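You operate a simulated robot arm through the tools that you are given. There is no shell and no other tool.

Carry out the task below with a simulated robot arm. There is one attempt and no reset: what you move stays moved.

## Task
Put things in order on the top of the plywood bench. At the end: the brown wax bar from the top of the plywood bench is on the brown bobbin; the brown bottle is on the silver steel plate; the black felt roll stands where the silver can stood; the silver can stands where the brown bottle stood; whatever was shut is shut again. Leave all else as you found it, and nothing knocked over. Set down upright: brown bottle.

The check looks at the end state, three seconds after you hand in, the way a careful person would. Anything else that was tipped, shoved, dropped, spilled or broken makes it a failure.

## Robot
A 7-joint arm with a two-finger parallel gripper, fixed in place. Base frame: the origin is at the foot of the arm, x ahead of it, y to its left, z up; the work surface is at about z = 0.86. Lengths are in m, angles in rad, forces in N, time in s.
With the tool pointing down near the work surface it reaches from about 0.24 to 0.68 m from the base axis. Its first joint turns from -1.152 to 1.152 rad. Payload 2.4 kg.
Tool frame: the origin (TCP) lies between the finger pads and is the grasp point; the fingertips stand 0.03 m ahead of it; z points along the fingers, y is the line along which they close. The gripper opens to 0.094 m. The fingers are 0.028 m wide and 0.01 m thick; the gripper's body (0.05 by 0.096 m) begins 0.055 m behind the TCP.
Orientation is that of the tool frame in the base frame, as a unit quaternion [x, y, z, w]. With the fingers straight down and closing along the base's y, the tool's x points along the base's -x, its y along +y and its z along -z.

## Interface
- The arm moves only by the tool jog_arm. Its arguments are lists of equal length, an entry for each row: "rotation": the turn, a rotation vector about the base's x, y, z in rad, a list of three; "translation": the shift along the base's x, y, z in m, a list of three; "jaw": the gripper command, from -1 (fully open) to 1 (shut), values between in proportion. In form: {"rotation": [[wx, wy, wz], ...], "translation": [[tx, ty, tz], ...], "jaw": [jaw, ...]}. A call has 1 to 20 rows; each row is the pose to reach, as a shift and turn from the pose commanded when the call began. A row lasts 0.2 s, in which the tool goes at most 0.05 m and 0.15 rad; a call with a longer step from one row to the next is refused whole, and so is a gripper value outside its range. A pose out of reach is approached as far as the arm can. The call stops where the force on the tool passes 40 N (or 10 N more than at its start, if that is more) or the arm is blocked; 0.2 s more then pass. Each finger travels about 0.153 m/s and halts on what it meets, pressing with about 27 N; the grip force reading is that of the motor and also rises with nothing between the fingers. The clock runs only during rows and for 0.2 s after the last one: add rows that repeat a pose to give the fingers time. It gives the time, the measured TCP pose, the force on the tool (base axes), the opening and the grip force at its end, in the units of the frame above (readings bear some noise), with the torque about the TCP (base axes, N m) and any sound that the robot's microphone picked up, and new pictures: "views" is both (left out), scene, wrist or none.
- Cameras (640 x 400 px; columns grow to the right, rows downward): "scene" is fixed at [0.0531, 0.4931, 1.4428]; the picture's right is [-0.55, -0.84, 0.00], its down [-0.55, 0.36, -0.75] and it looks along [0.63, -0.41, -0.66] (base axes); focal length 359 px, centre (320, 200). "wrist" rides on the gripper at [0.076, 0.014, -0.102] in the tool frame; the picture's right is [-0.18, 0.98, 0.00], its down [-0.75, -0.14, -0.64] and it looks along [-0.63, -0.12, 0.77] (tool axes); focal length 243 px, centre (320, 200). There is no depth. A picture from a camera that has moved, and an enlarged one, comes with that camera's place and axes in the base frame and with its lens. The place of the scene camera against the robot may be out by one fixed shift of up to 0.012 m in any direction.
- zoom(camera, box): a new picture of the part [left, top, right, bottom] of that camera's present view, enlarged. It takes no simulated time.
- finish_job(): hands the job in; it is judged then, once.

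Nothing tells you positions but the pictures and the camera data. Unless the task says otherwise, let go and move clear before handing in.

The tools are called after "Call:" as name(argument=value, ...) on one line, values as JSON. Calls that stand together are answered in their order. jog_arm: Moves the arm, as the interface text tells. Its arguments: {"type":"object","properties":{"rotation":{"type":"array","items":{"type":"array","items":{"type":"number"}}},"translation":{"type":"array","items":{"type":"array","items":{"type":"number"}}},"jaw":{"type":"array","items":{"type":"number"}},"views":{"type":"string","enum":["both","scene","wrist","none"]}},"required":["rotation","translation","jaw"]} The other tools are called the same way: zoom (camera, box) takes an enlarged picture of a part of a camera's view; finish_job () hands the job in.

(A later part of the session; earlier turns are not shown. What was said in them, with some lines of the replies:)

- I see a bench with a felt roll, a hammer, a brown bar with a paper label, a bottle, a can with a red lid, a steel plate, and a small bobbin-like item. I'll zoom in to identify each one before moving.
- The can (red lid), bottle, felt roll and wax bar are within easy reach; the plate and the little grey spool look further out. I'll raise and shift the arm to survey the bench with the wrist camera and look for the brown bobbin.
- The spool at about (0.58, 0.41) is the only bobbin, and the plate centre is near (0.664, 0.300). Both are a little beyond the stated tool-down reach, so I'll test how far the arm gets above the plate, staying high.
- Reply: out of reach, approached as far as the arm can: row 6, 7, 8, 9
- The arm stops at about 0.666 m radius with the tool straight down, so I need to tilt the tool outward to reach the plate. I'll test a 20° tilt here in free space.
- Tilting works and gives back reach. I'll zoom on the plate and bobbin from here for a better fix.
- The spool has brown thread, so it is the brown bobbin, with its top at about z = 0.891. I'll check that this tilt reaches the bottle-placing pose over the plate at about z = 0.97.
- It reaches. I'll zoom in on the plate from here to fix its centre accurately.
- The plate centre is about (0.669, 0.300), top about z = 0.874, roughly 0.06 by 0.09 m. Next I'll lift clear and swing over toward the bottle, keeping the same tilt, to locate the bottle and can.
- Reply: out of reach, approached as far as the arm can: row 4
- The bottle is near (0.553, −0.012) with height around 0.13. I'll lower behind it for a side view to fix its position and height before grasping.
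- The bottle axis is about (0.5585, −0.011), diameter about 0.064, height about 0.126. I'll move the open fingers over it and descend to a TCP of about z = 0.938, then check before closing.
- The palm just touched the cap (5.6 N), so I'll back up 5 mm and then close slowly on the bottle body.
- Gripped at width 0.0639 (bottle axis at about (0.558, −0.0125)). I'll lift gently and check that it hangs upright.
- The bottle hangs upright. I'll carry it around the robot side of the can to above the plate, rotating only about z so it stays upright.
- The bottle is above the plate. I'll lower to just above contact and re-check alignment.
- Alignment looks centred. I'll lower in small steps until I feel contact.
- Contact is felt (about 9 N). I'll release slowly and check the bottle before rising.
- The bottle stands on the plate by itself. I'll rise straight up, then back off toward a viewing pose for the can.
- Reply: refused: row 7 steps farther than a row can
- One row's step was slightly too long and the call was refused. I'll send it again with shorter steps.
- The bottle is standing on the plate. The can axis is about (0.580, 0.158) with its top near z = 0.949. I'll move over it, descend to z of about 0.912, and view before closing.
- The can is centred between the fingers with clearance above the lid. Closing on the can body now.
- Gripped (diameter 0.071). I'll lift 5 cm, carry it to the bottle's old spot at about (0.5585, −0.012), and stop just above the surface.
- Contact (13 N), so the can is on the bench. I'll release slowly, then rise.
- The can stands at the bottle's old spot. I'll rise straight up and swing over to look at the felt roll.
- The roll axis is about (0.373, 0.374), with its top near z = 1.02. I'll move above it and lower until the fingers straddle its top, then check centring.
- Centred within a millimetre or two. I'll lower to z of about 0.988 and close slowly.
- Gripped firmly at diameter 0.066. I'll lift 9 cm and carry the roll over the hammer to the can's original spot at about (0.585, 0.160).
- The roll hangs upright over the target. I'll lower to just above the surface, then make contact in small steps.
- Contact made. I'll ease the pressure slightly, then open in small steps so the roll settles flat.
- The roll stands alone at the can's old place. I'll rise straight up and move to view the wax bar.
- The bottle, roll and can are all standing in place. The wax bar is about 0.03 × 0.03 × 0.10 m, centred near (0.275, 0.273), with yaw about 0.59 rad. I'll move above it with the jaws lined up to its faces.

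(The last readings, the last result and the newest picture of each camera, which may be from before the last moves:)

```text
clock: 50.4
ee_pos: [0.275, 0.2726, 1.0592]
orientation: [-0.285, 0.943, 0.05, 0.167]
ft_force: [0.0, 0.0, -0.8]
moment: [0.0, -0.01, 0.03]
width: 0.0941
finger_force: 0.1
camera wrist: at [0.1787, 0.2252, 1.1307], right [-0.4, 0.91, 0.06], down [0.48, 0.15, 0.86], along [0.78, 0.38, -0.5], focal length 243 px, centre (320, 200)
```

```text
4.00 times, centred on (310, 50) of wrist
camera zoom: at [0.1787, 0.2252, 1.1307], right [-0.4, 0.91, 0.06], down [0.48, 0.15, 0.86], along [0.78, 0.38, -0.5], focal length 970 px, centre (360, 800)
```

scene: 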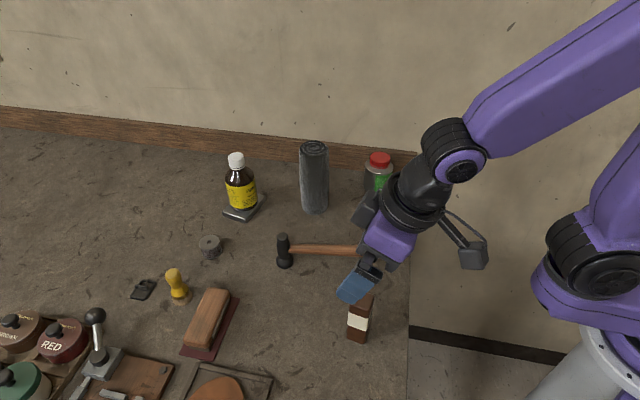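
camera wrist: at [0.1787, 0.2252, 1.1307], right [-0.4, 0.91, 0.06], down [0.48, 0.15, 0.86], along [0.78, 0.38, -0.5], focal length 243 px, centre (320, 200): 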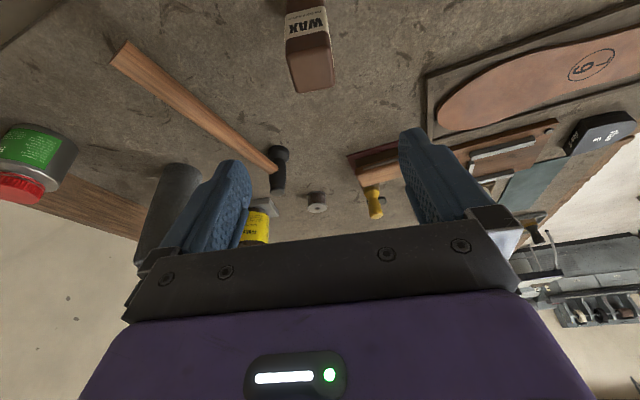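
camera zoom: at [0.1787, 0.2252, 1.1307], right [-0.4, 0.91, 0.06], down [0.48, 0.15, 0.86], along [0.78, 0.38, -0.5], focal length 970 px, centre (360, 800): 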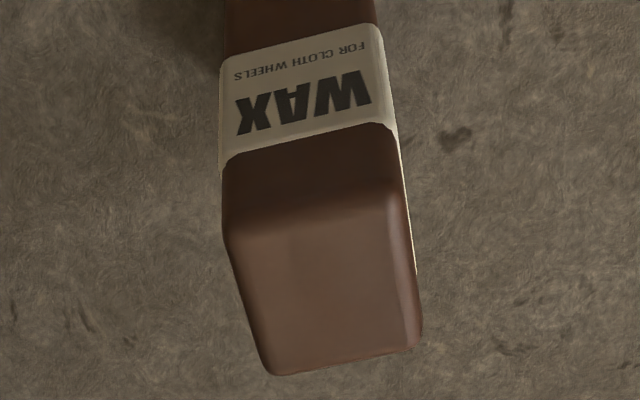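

The bar is aligned with the jaws (centre about (0.275, 0.2726)). I'll descend vertically to a TCP of about z = 0.919.

Call:
jog_arm(rotation=[[0, 0, 0], [0, 0, 0], [0, 0, 0], [0, 0, 0], [0, 0, 0]], translation=[[0, 0, -0.04], [0, 0, -0.08], [0, 0, -0.115], [0, 0, -0.14], [0, 0, -0.14]], jaw=[-1, -1, -1, -1, -1])

Call:
zoom(camera="scene", box=[290, 230, 430, 360])

```text
clock: 51.6
ee_pos: [0.2743, 0.2724, 0.9204]
orientation: [-0.286, 0.942, 0.051, 0.166]
ft_force: [0.7, 0.1, 1.3]
moment: [0.01, 0.0, -0.02]
width: 0.0943
finger_force: 0.2
camera wrist: at [0.1782, 0.2241, 0.9908], right [-0.4, 0.91, 0.06], down [0.48, 0.15, 0.86], along [0.78, 0.38, -0.5], focal length 243 px, centre (320, 200)
```

scene: 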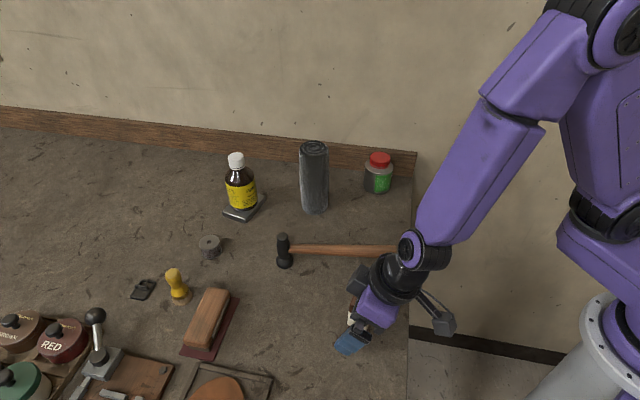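
wrist: 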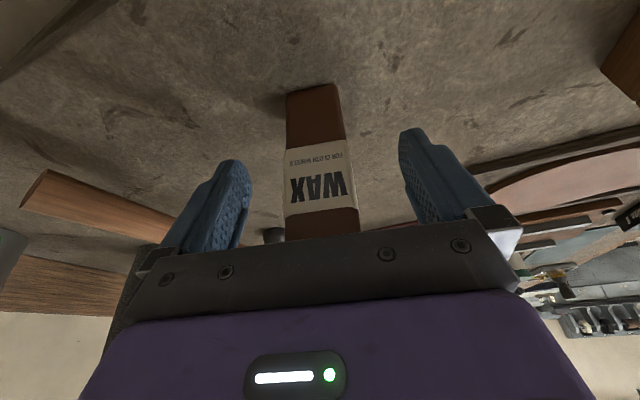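

```text
3.08 times, centred on (360, 295) of scene
camera zoom: at [0.0531, 0.4931, 1.4428], right [-0.55, -0.84, 0.0], down [-0.55, 0.36, -0.75], along [0.63, -0.41, -0.66], focal length 1105 px, centre (197, -92)
```

zoom: 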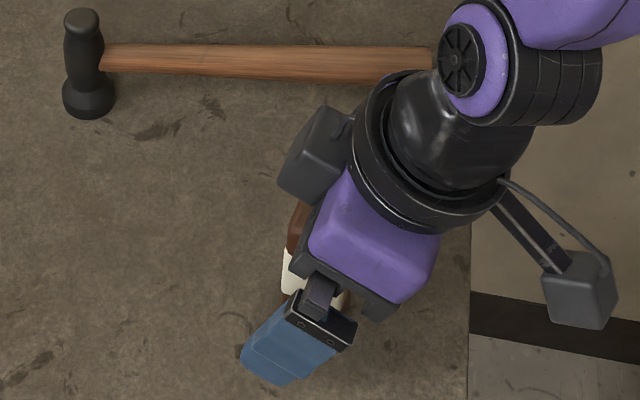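

The bar is centred between the jaws. Closing slowly.

Call:
jog_arm(rotation=[[0, 0, 0], [0, 0, 0], [0, 0, 0], [0, 0, 0], [0, 0, 0], [0, 0, 0], [0, 0, 0], [0, 0, 0], [0, 0, 0]], translation=[[0, 0, 0], [0, 0, 0], [0, 0, 0], [0, 0, 0], [0, 0, 0], [0, 0, 0], [0, 0, 0], [0, 0, 0], [0, 0, 0]], jaw=[-0.6, -0.2, 0.1, 0.22, 0.3, 0.36, 0.5, 0.7, 0.9], views="wrist")

```text
clock: 53.6
ee_pos: [0.2749, 0.2716, 0.92]
orientation: [-0.285, 0.942, 0.051, 0.167]
ft_force: [-0.6, -0.3, 0.2]
moment: [0.03, -0.01, -0.01]
width: 0.0358
finger_force: 26.8
camera wrist: at [0.1783, 0.224, 0.991], right [-0.4, 0.91, 0.06], down [0.48, 0.15, 0.86], along [0.78, 0.38, -0.5], focal length 243 px, centre (320, 200)
```

wrist: 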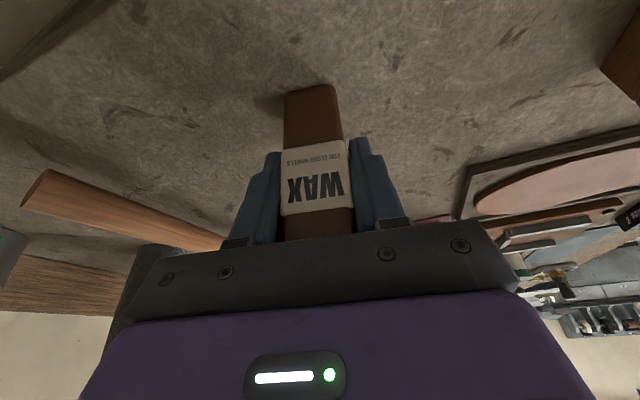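

Gripped (width 0.036). The hammer's head stands upright to about z = 0.94, so I'll lift the bar well above that and move to a point beside the bobbin where the camera can see it past the bar.

Call:
jog_arm(rotation=[[0, 0, 0], [0, 0, 0], [0, 0, 0], [0, 0, 0], [0, 0, 0], [0, 0, 0], [0, 0, 0], [0, 0, 0], [0, 0, 0], [0, 0, 0], [0, 0, 0], [0, 0, 0], [0, 0, 0], [0, 0, 0]], translation=[[0, 0, 0.01], [0, 0, 0.04], [0, 0, 0.075], [0, 0, 0.11], [0, 0, 0.14], [0.036, 0.008, 0.14], [0.072, 0.016, 0.14], [0.108, 0.024, 0.14], [0.143, 0.033, 0.14], [0.179, 0.041, 0.14], [0.215, 0.05, 0.14], [0.25, 0.058, 0.14], [0.286, 0.0665, 0.14], [0.286, 0.0665, 0.12]], jaw=[0.9, 0.9, 0.9, 0.9, 0.9, 0.9, 0.9, 0.9, 0.9, 0.9, 0.9, 0.9, 0.9, 0.9])

Call:
zoom(camera="scene", box=[160, 110, 360, 270])

Call:
zoom(camera="wrist", box=[260, 30, 460, 160])

```text
clock: 56.6
ee_pos: [0.5622, 0.3385, 1.0396]
orientation: [-0.285, 0.943, 0.05, 0.167]
ft_force: [-0.9, 0.3, -0.4]
moment: [0.0, 0.01, 0.01]
width: 0.0358
finger_force: 27.6
camera wrist: at [0.4647, 0.2907, 1.1104], right [-0.4, 0.91, 0.06], down [0.48, 0.15, 0.86], along [0.78, 0.38, -0.5], focal length 243 px, centre (320, 200)
```

scene: 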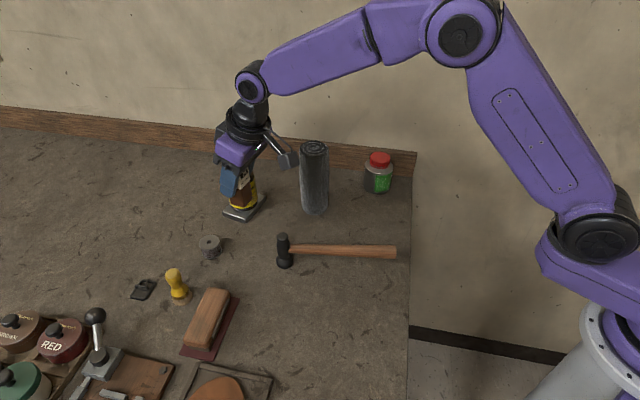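
wrist: 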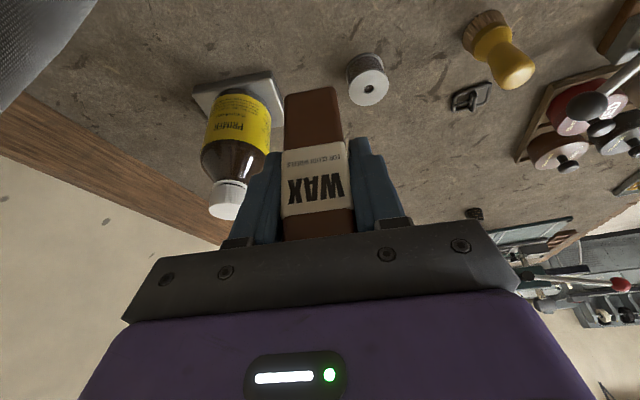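

```text
2.50 times, centred on (260, 190) of scene
camera zoom: at [0.0532, 0.4932, 1.4428], right [-0.55, -0.84, 0.0], down [-0.55, 0.36, -0.75], along [0.63, -0.41, -0.66], focal length 898 px, centre (470, 225)
```

zoom: 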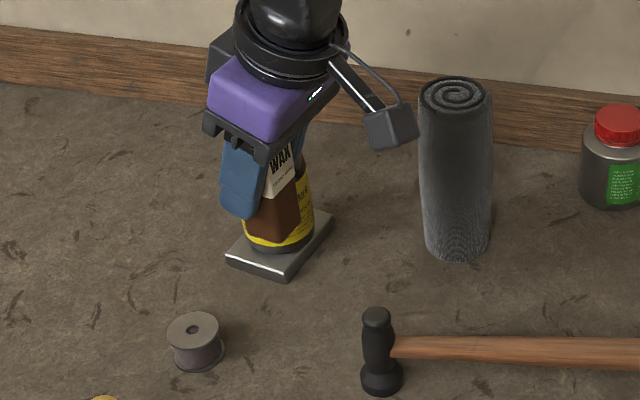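

```text
3.08 times, centred on (360, 95) of wrist
camera zoom: at [0.4647, 0.2907, 1.1104], right [-0.4, 0.91, 0.06], down [0.48, 0.15, 0.86], along [0.78, 0.38, -0.5], focal length 746 px, centre (197, 523)
```

zoom: 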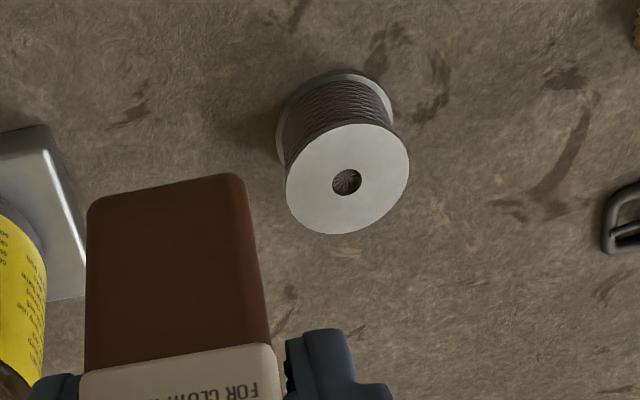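

The bobbin centre is about (0.582, 0.4115), top about z = 0.8915, and the bar sits about 2 mm outward of the TCP. I'll shift by (0.018, 0.072), lower to just above the bobbin, and check.

Call:
jog_arm(rotation=[[0, 0, 0], [0, 0, 0], [0, 0, 0], [0, 0, 0], [0, 0, 0], [0, 0, 0]], translation=[[0.006, 0.024, 0], [0.012, 0.048, 0], [0.0182, 0.0722, 0], [0.0182, 0.0722, -0.03], [0.0182, 0.0722, -0.06], [0.0182, 0.0722, -0.072]], jaw=[0.9, 0.9, 0.9, 0.9, 0.9, 0.9])

Call:
zoom(camera="scene", box=[170, 190, 250, 270])

Call:
zoom(camera="wrist", box=[260, 40, 380, 160])

```text
clock: 58.0
ee_pos: [0.5799, 0.4126, 0.9681]
orientation: [-0.285, 0.942, 0.05, 0.168]
ft_force: [0.6, 0.3, -0.8]
moment: [-0.01, -0.02, -0.02]
width: 0.0359
finger_force: 26.8
camera wrist: at [0.4832, 0.3631, 1.0386], right [-0.4, 0.91, 0.06], down [0.48, 0.15, 0.86], along [0.78, 0.38, -0.5], focal length 243 px, centre (320, 200)
```

scene: 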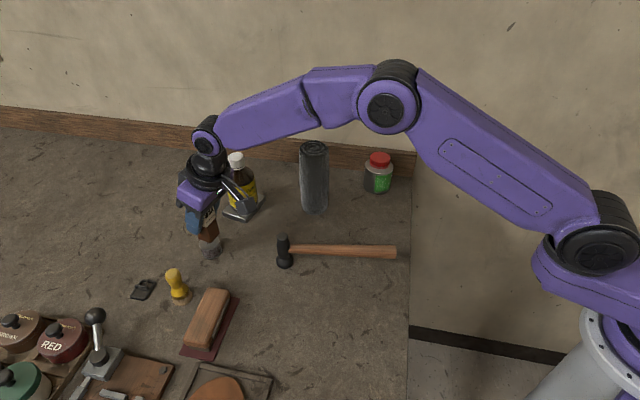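
wrist: 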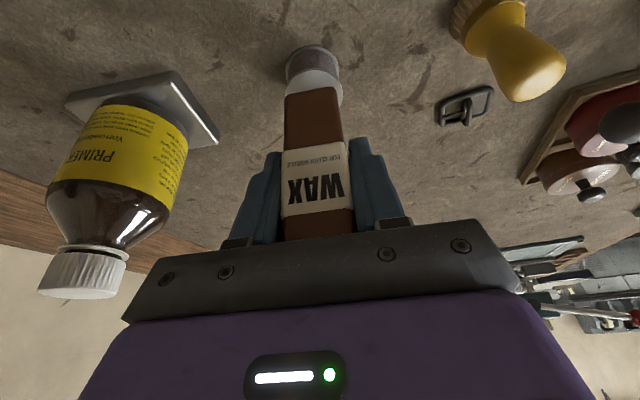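

```text
5.00 times, centred on (210, 230) of scene
camera zoom: at [0.0532, 0.4932, 1.4428], right [-0.55, -0.84, 0.0], down [-0.55, 0.36, -0.75], along [0.63, -0.41, -0.66], focal length 1796 px, centre (870, 50)
```

zoom: 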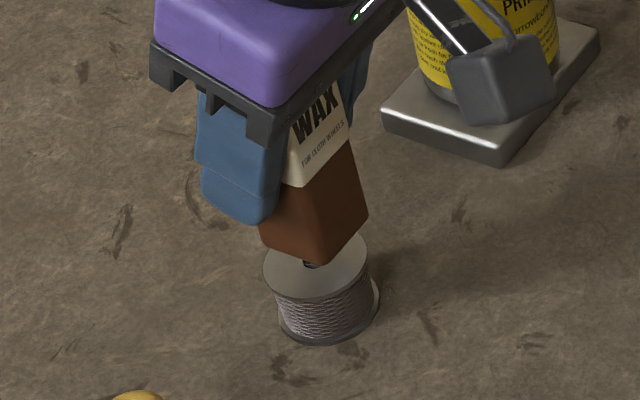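

```text
3.33 times, centred on (320, 100) of wrist
camera zoom: at [0.4832, 0.3631, 1.0386], right [-0.4, 0.91, 0.06], down [0.48, 0.15, 0.86], along [0.78, 0.38, -0.5], focal length 809 px, centre (320, 533)
```

zoom: 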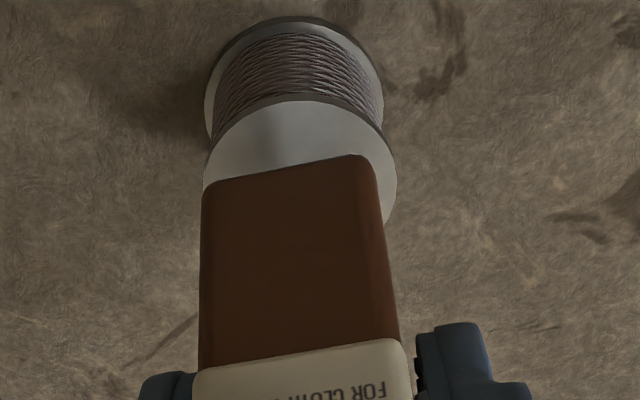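

Alignment from the wrist view is within about a millimetre. I'll take a closer scene zoom to cross-check before contact.

Call:
zoom(camera="scene", box=[190, 215, 230, 265])

Call:
zoom(camera="wrist", box=[270, 40, 360, 100])

```text
8.00 times, centred on (210, 240) of scene
camera zoom: at [0.0532, 0.4932, 1.4428], right [-0.55, -0.84, 0.0], down [-0.55, 0.36, -0.75], along [0.63, -0.41, -0.66], focal length 2873 px, centre (1200, -120)
```

zoom: 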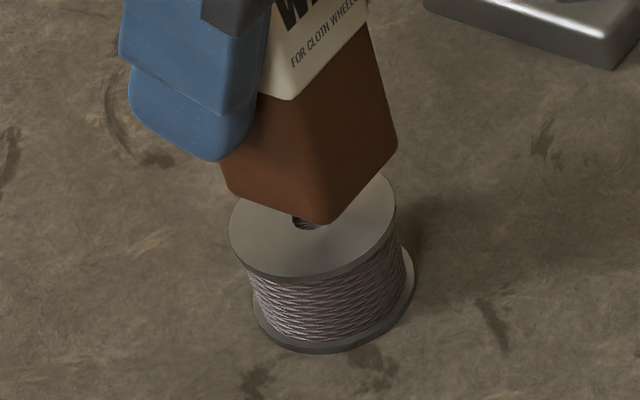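

```text
6.67 times, centred on (315, 70) of wrist
camera zoom: at [0.4832, 0.3631, 1.0386], right [-0.4, 0.91, 0.06], down [0.48, 0.15, 0.86], along [0.78, 0.38, -0.5], focal length 1618 px, centre (353, 1067)
```

zoom: 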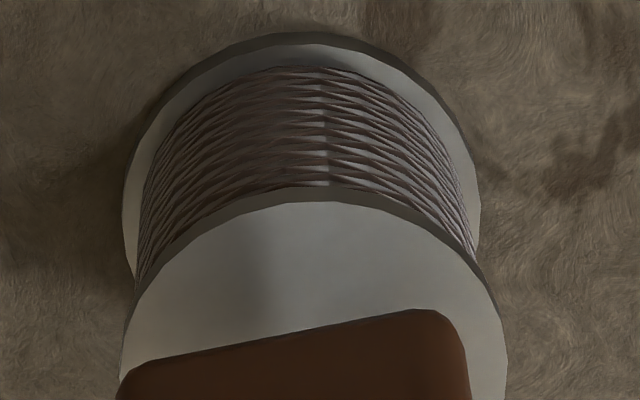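

Both views agree within about 1 mm. I'll nudge 1 mm back and lower gently to contact.

Call:
jog_arm(rotation=[[0, 0, 0], [0, 0, 0], [0, 0, 0], [0, 0, 0]], translation=[[-0.001, 0, -0.004], [-0.001, 0, -0.009], [-0.001, 0, -0.013], [-0.001, 0, -0.0145]], jaw=[0.9, 0.9, 0.9, 0.9], views="none")

Call:
zoom(camera="scene", box=[190, 215, 230, 265])

```text
clock: 59.0
ee_pos: [0.5797, 0.4115, 0.9531]
orientation: [-0.285, 0.943, 0.051, 0.166]
ft_force: [-0.5, 0.1, -0.6]
moment: [-0.02, 0.01, 0.01]
width: 0.036
finger_force: 27.2
```

```text
8.00 times, centred on (210, 240) of scene
camera zoom: at [0.0532, 0.4932, 1.4428], right [-0.55, -0.84, 0.0], down [-0.55, 0.36, -0.75], along [0.63, -0.41, -0.66], focal length 2873 px, centre (1200, -120)
```

zoom: 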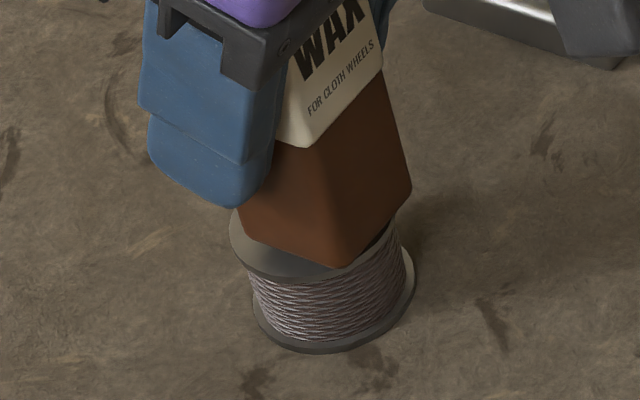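

The scene view suggests the bar may be a few mm off toward −y. I'll look closer from both cameras before touching down.

Call:
zoom(camera="scene", box=[198, 228, 224, 252])

Call:
zoom(camera="wrist", box=[265, 30, 375, 110])

Call:
zoom(camera="wrist", box=[220, 40, 420, 240])

```text
16.00 times, centred on (211, 240) of scene
camera zoom: at [0.0532, 0.4932, 1.4428], right [-0.55, -0.84, 0.0], down [-0.55, 0.36, -0.75], along [0.63, -0.41, -0.66], focal length 5746 px, centre (2064, -440)
```

zoom: 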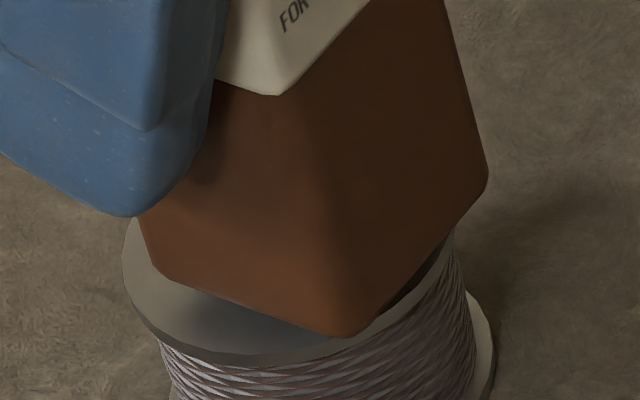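

```text
5.00 times, centred on (320, 70) of wrist
camera zoom: at [0.4816, 0.3629, 1.024], right [-0.4, 0.91, 0.06], down [0.48, 0.15, 0.86], along [0.78, 0.38, -0.5], focal length 1213 px, centre (320, 850)
```

zoom: 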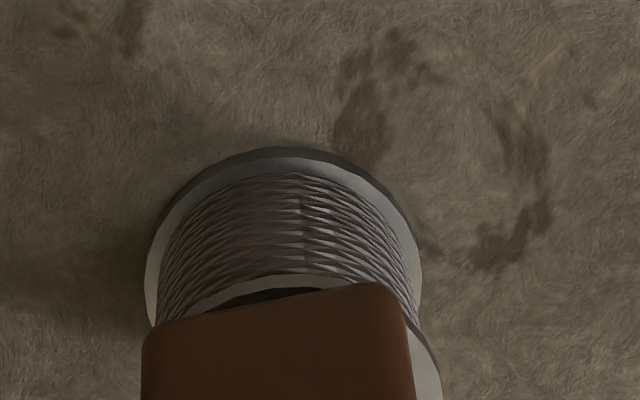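

```text
2.00 times, centred on (320, 140) of wrist
camera zoom: at [0.4816, 0.3629, 1.024], right [-0.4, 0.91, 0.06], down [0.48, 0.15, 0.86], along [0.78, 0.38, -0.5], focal length 485 px, centre (320, 320)
```

zoom: 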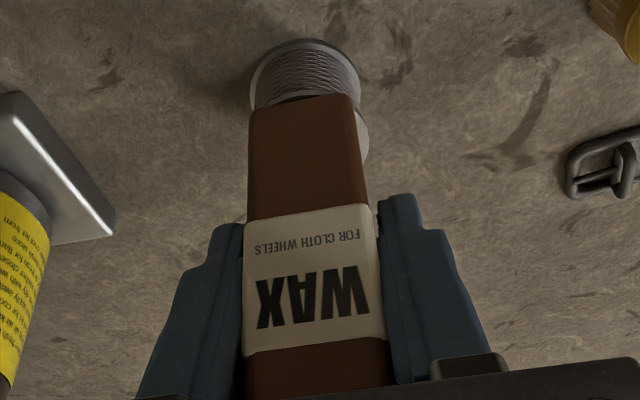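

The two cameras average to the bar being about 2.5 mm too far inward, with no sideways error. I'll shift 2.5 mm outward and continue down to contact.

Call:
jog_arm(rotation=[[0, 0, 0], [0, 0, 0]], translation=[[0.0021, 0.0014, 0], [0.0021, 0.0014, -0.0008]], jaw=[0.9, 0.9], views="none")

Call:
zoom(camera="scene", box=[198, 228, 224, 252])

Call:
zoom(camera="wrist", box=[265, 30, 375, 110])

```text
clock: 59.6
ee_pos: [0.5801, 0.4133, 0.9525]
orientation: [-0.286, 0.942, 0.051, 0.168]
ft_force: [0.1, 0.4, -1.0]
moment: [-0.01, 0.01, 0.02]
width: 0.036
finger_force: 27.4
```

```text
16.00 times, centred on (211, 240) of scene
camera zoom: at [0.0532, 0.4932, 1.4428], right [-0.55, -0.84, 0.0], down [-0.55, 0.36, -0.75], along [0.63, -0.41, -0.66], focal length 5746 px, centre (2064, -440)
```

zoom: 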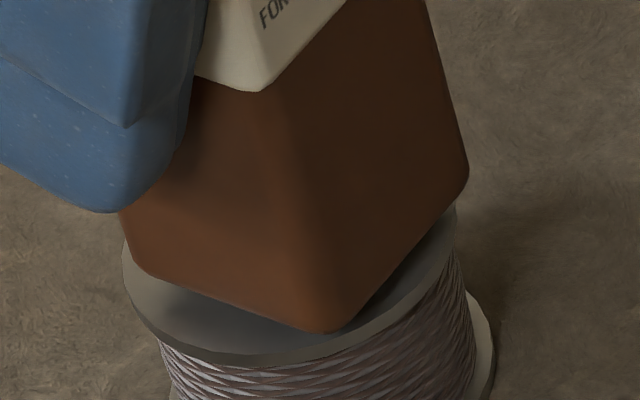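

```text
5.00 times, centred on (320, 70) of wrist
camera zoom: at [0.4839, 0.3646, 1.0235], right [-0.4, 0.91, 0.06], down [0.48, 0.15, 0.86], along [0.78, 0.38, -0.5], focal length 1213 px, centre (320, 850)
```

zoom: 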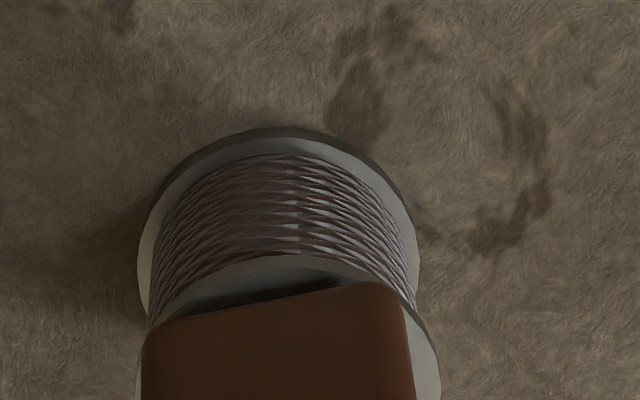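

Well centred now by both views. Lowering in 0.8 mm steps to contact.

Call:
jog_arm(rotation=[[0, 0, 0], [0, 0, 0]], translation=[[0, 0, -0.0005], [0, 0, -0.001]], jaw=[0.9, 0.9], views="none")

```text
clock: 60.2
ee_pos: [0.5807, 0.4128, 0.9525]
orientation: [-0.285, 0.943, 0.05, 0.167]
ft_force: [0.3, -0.4, -0.4]
moment: [0.0, 0.01, 0.0]
width: 0.0358
finger_force: 27.0
```

Call:
jog_arm(rotation=[[0, 0, 0], [0, 0, 0]], translation=[[0, 0, -0.0005], [0, 0, -0.001]], jaw=[0.9, 0.9], views="none")

Call:
zoom(camera="scene", box=[198, 228, 224, 252])

```text
clock: 60.8
ee_pos: [0.5806, 0.4127, 0.9514]
orientation: [-0.286, 0.942, 0.051, 0.167]
ft_force: [0.3, -0.3, -0.6]
moment: [-0.01, -0.01, -0.02]
width: 0.0363
finger_force: 27.3
```

```text
16.00 times, centred on (211, 240) of scene
camera zoom: at [0.0532, 0.4932, 1.4428], right [-0.55, -0.84, 0.0], down [-0.55, 0.36, -0.75], along [0.63, -0.41, -0.66], focal length 5746 px, centre (2064, -440)
```

zoom: 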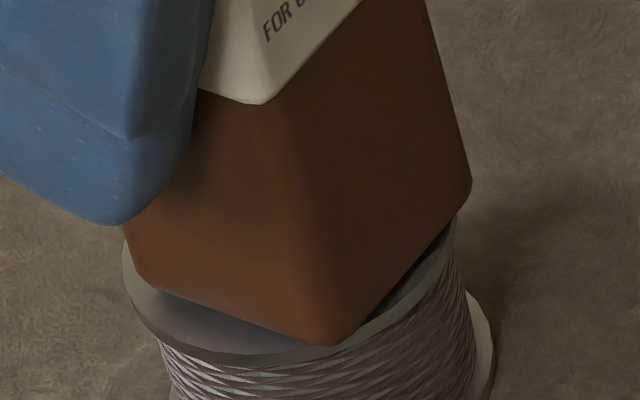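

Call:
jog_arm(rotation=[[0, 0, 0], [0, 0, 0]], translation=[[0, 0, -0.0005], [0, 0, -0.001]], jaw=[0.9, 0.9], views="none")

```text
clock: 61.4
ee_pos: [0.5811, 0.4129, 0.9498]
orientation: [-0.285, 0.943, 0.051, 0.166]
ft_force: [-0.4, -0.2, 0.6]
moment: [0.0, 0.0, 0.0]
width: 0.0357
finger_force: 27.4
```

Call:
jog_arm(rotation=[[0, 0, 0]], translation=[[0, 0, -0.0007]], jaw=[0.9], views="none")

Call:
zoom(camera="scene", box=[198, 228, 224, 252])

```text
clock: 61.8
ee_pos: [0.5809, 0.4124, 0.9501]
orientation: [-0.285, 0.942, 0.051, 0.166]
ft_force: [-1.0, 0.2, 4.8]
moment: [-0.1, 0.11, 0.03]
width: 0.036
finger_force: 27.4
```

```text
16.00 times, centred on (211, 240) of scene
camera zoom: at [0.053, 0.4931, 1.4428], right [-0.55, -0.84, 0.0], down [-0.55, 0.36, -0.75], along [0.63, -0.41, -0.66], focal length 5746 px, centre (2064, -440)
```

zoom: 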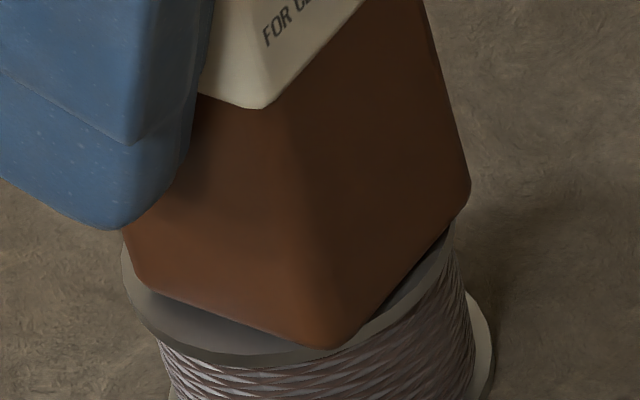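

Contact felt (about 5 N). I'll release slowly.

Call:
jog_arm(rotation=[[0, 0, 0], [0, 0, 0], [0, 0, 0], [0, 0, 0], [0, 0, 0], [0, 0, 0], [0, 0, 0]], translation=[[0, 0, 0], [0, 0, 0], [0, 0, 0], [0, 0, 0], [0, 0, 0], [0, 0, 0], [0, 0, 0]], jaw=[0.5, 0.24, 0.21, 0.17, 0.1, -0.05, -0.2])

Call:
zoom(camera="scene", box=[180, 190, 240, 260])

Call:
zoom(camera="wrist", box=[220, 40, 420, 240])

```text
clock: 63.4
ee_pos: [0.5806, 0.4126, 0.9494]
orientation: [-0.286, 0.942, 0.051, 0.167]
ft_force: [-0.7, 0.4, -0.2]
moment: [0.04, -0.03, -0.01]
width: 0.0564
finger_force: 0.0
camera wrist: at [0.4839, 0.3646, 1.0199], right [-0.4, 0.91, 0.06], down [0.48, 0.15, 0.86], along [0.78, 0.38, -0.5], focal length 243 px, centre (320, 200)
```

scene: 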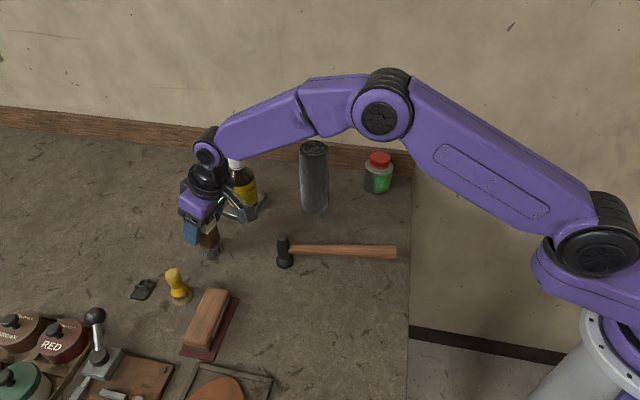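
wrist: 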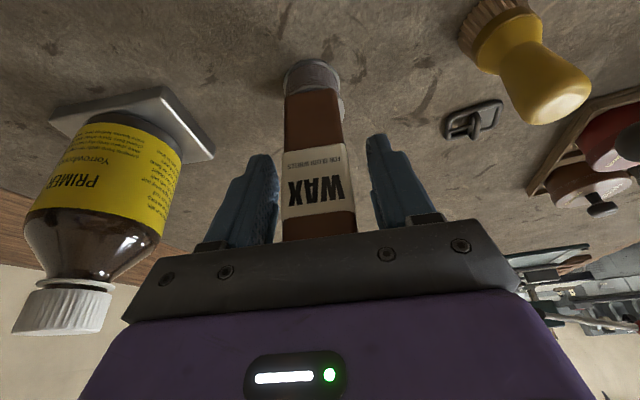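

```text
5.71 times, centred on (210, 225) of scene
camera zoom: at [0.0531, 0.4931, 1.4428], right [-0.55, -0.84, 0.0], down [-0.55, 0.36, -0.75], along [0.63, -0.41, -0.66], focal length 2052 px, centre (949, 57)
```

zoom: 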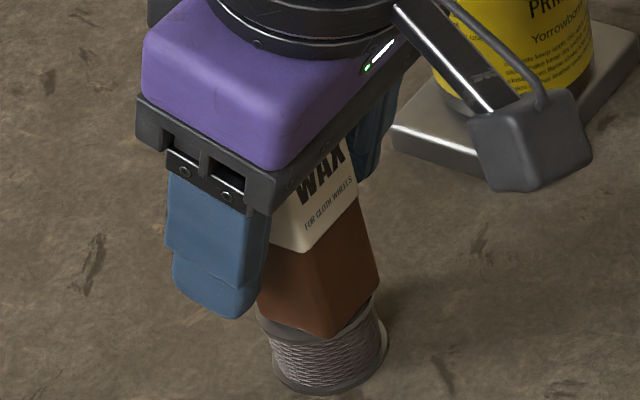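

```text
2.00 times, centred on (320, 140) of wrist
camera zoom: at [0.4839, 0.3646, 1.0199], right [-0.4, 0.91, 0.06], down [0.48, 0.15, 0.86], along [0.78, 0.38, -0.5], focal length 485 px, centre (320, 320)
```

zoom: 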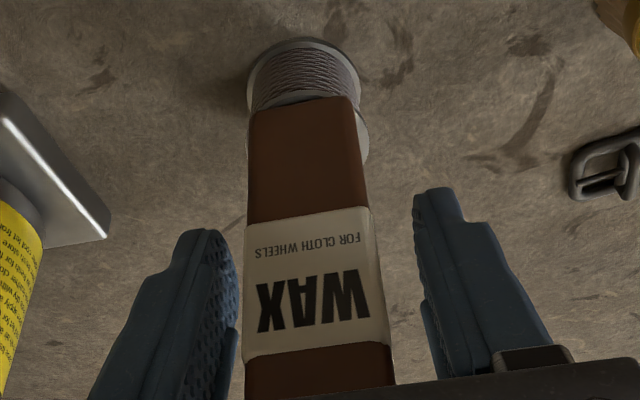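

The bar stands free on the bobbin. I'll open wider and rise straight up, then back away.

Call:
jog_arm(rotation=[[0, 0, 0], [0, 0, 0], [0, 0, 0], [0, 0, 0], [0, 0, 0], [0, 0, 0], [0, 0, 0]], translation=[[0, 0, 0], [0, 0, 0.01], [0, 0, 0.03], [0, 0, 0.06], [0, 0, 0.09], [0, 0, 0.12], [0, 0, 0.14]], jaw=[-0.6, -0.8, -0.8, -0.8, -0.8, -0.8, -0.8])

Call:
zoom(camera="scene", box=[180, 180, 260, 260])

```text
clock: 65.0
ee_pos: [0.5801, 0.4121, 1.0893]
orientation: [-0.286, 0.942, 0.051, 0.167]
ft_force: [-0.9, 0.4, -0.2]
moment: [0.02, 0.0, -0.01]
width: 0.0846
finger_force: 0.1
camera wrist: at [0.4838, 0.3644, 1.1605], right [-0.4, 0.91, 0.06], down [0.48, 0.15, 0.86], along [0.78, 0.38, -0.5], focal length 243 px, centre (320, 200)
```

scene: 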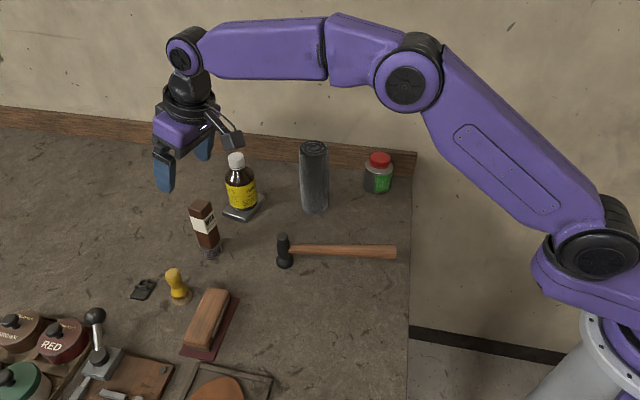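
wrist: 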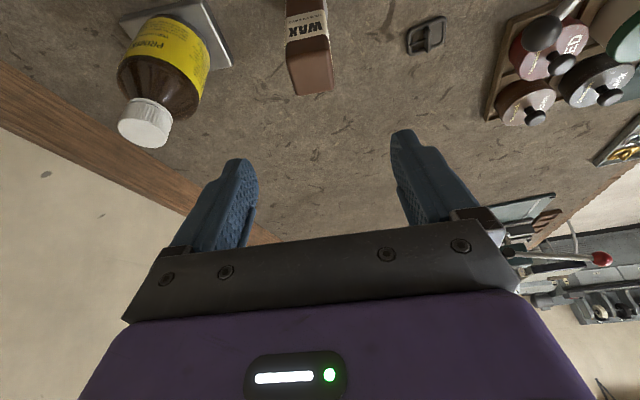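

```text
5.00 times, centred on (220, 220) of scene
camera zoom: at [0.0531, 0.4931, 1.4428], right [-0.55, -0.84, 0.0], down [-0.55, 0.36, -0.75], along [0.63, -0.41, -0.66], focal length 1796 px, centre (820, 100)
```

zoom: 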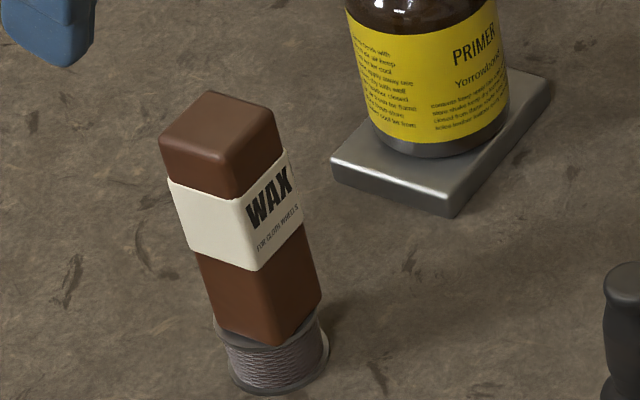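

The bar stands upright on the bobbin, and everything else looks in place. I'll retract the arm clear of the objects and do a final inspection.

Call:
jog_arm(rotation=[[0, 0, 0], [0, 0, 0], [0, 0, 0], [0, 0, 0], [0, 0, 0], [0, 0, 0], [0, 0, 0], [0, 0, 0], [0, 0, 0]], translation=[[-0.037, -0.018, 0.005], [-0.074, -0.036, 0.02], [-0.11, -0.054, 0.035], [-0.147, -0.072, 0.05], [-0.184, -0.09, 0.065], [-0.22, -0.108, 0.08], [-0.257, -0.127, 0.09], [-0.294, -0.145, 0.1], [-0.294, -0.145, 0.1]], jaw=[-0.8, -0.8, -0.8, -0.8, -1, -1, -1, -1, -1])

Call:
zoom(camera="scene", box=[170, 120, 420, 276])

Call:
zoom(camera="scene", box=[0, 230, 250, 400])

```text
clock: 67.0
ee_pos: [0.2851, 0.2682, 1.1904]
orientation: [-0.285, 0.942, 0.05, 0.167]
ft_force: [0.1, 0.1, -0.9]
moment: [-0.01, 0.02, 0.02]
width: 0.094
finger_force: 0.1
camera wrist: at [0.1894, 0.2199, 1.2605], right [-0.4, 0.91, 0.06], down [0.48, 0.15, 0.86], along [0.78, 0.38, -0.5], focal length 243 px, centre (320, 200)
```

scene: 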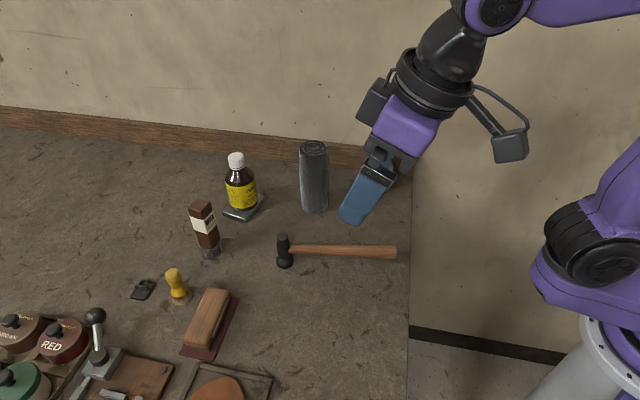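
wrist: 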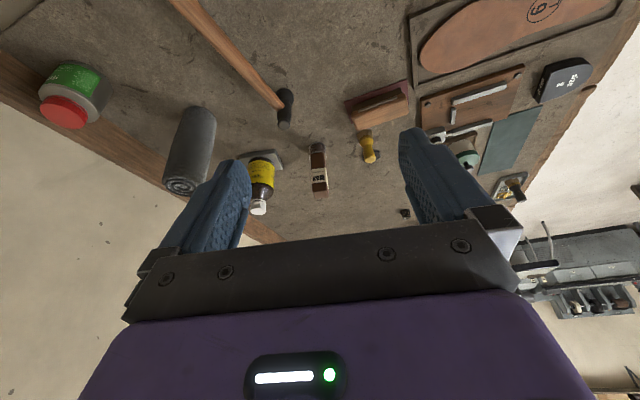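

```text
2.56 times, centred on (295, 198) of scene
camera zoom: at [0.0531, 0.4931, 1.4428], right [-0.55, -0.84, 0.0], down [-0.55, 0.36, -0.75], along [0.63, -0.41, -0.66], focal length 919 px, centre (384, 205)
```

zoom: 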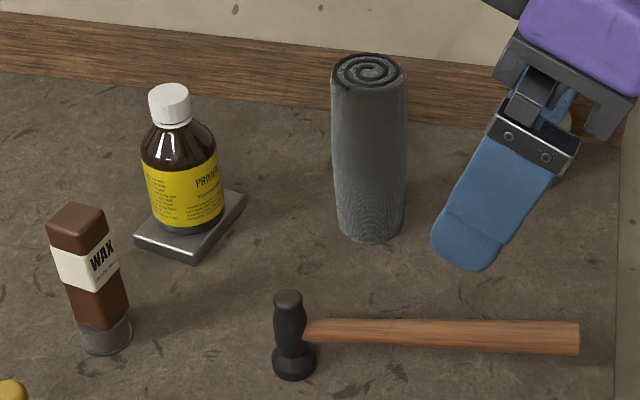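

```text
2.35 times, centred on (125, 315) of scene
camera zoom: at [0.0531, 0.4931, 1.4428], right [-0.55, -0.84, 0.0], down [-0.55, 0.36, -0.75], along [0.63, -0.41, -0.66], focal length 845 px, centre (779, -71)
```

zoom: 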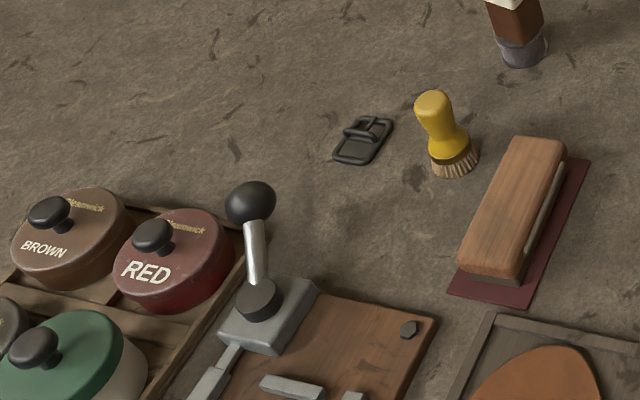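

All four items are in place: the wax bar is on the brown bobbin, the bottle is upright on the plate, the roll is where the can stood, and the can is where the bottle stood. Nothing else has moved and the arm is clear, so I'm handing in the job.

Call:
finish_job()

```text
The job is handed in.
```

The job is handed in, with all four moves done. In my last pictures before handing in, everything was standing and nothing else on the bench had moved.

- **Brown wax bar:** it stands upright on the brown bobbin, centred to within about 2 mm.
- **Brown bottle:** it stands upright on the silver steel plate, close to the plate's centre.
- **Black felt roll:** it stands within about 2 mm of where the silver can stood.
- **Silver can:** it stands where the brown bottle stood, but about 6–8 mm further out from the arm. I left that offset rather than risk moving the can again.

I took the grey-ended spool wound with dark brown thread to be the brown bobbin, as it was the only one I could see on the bench. I didn't open anything, so there was nothing to shut again. The gripper was empty and clear of everything when I handed in.
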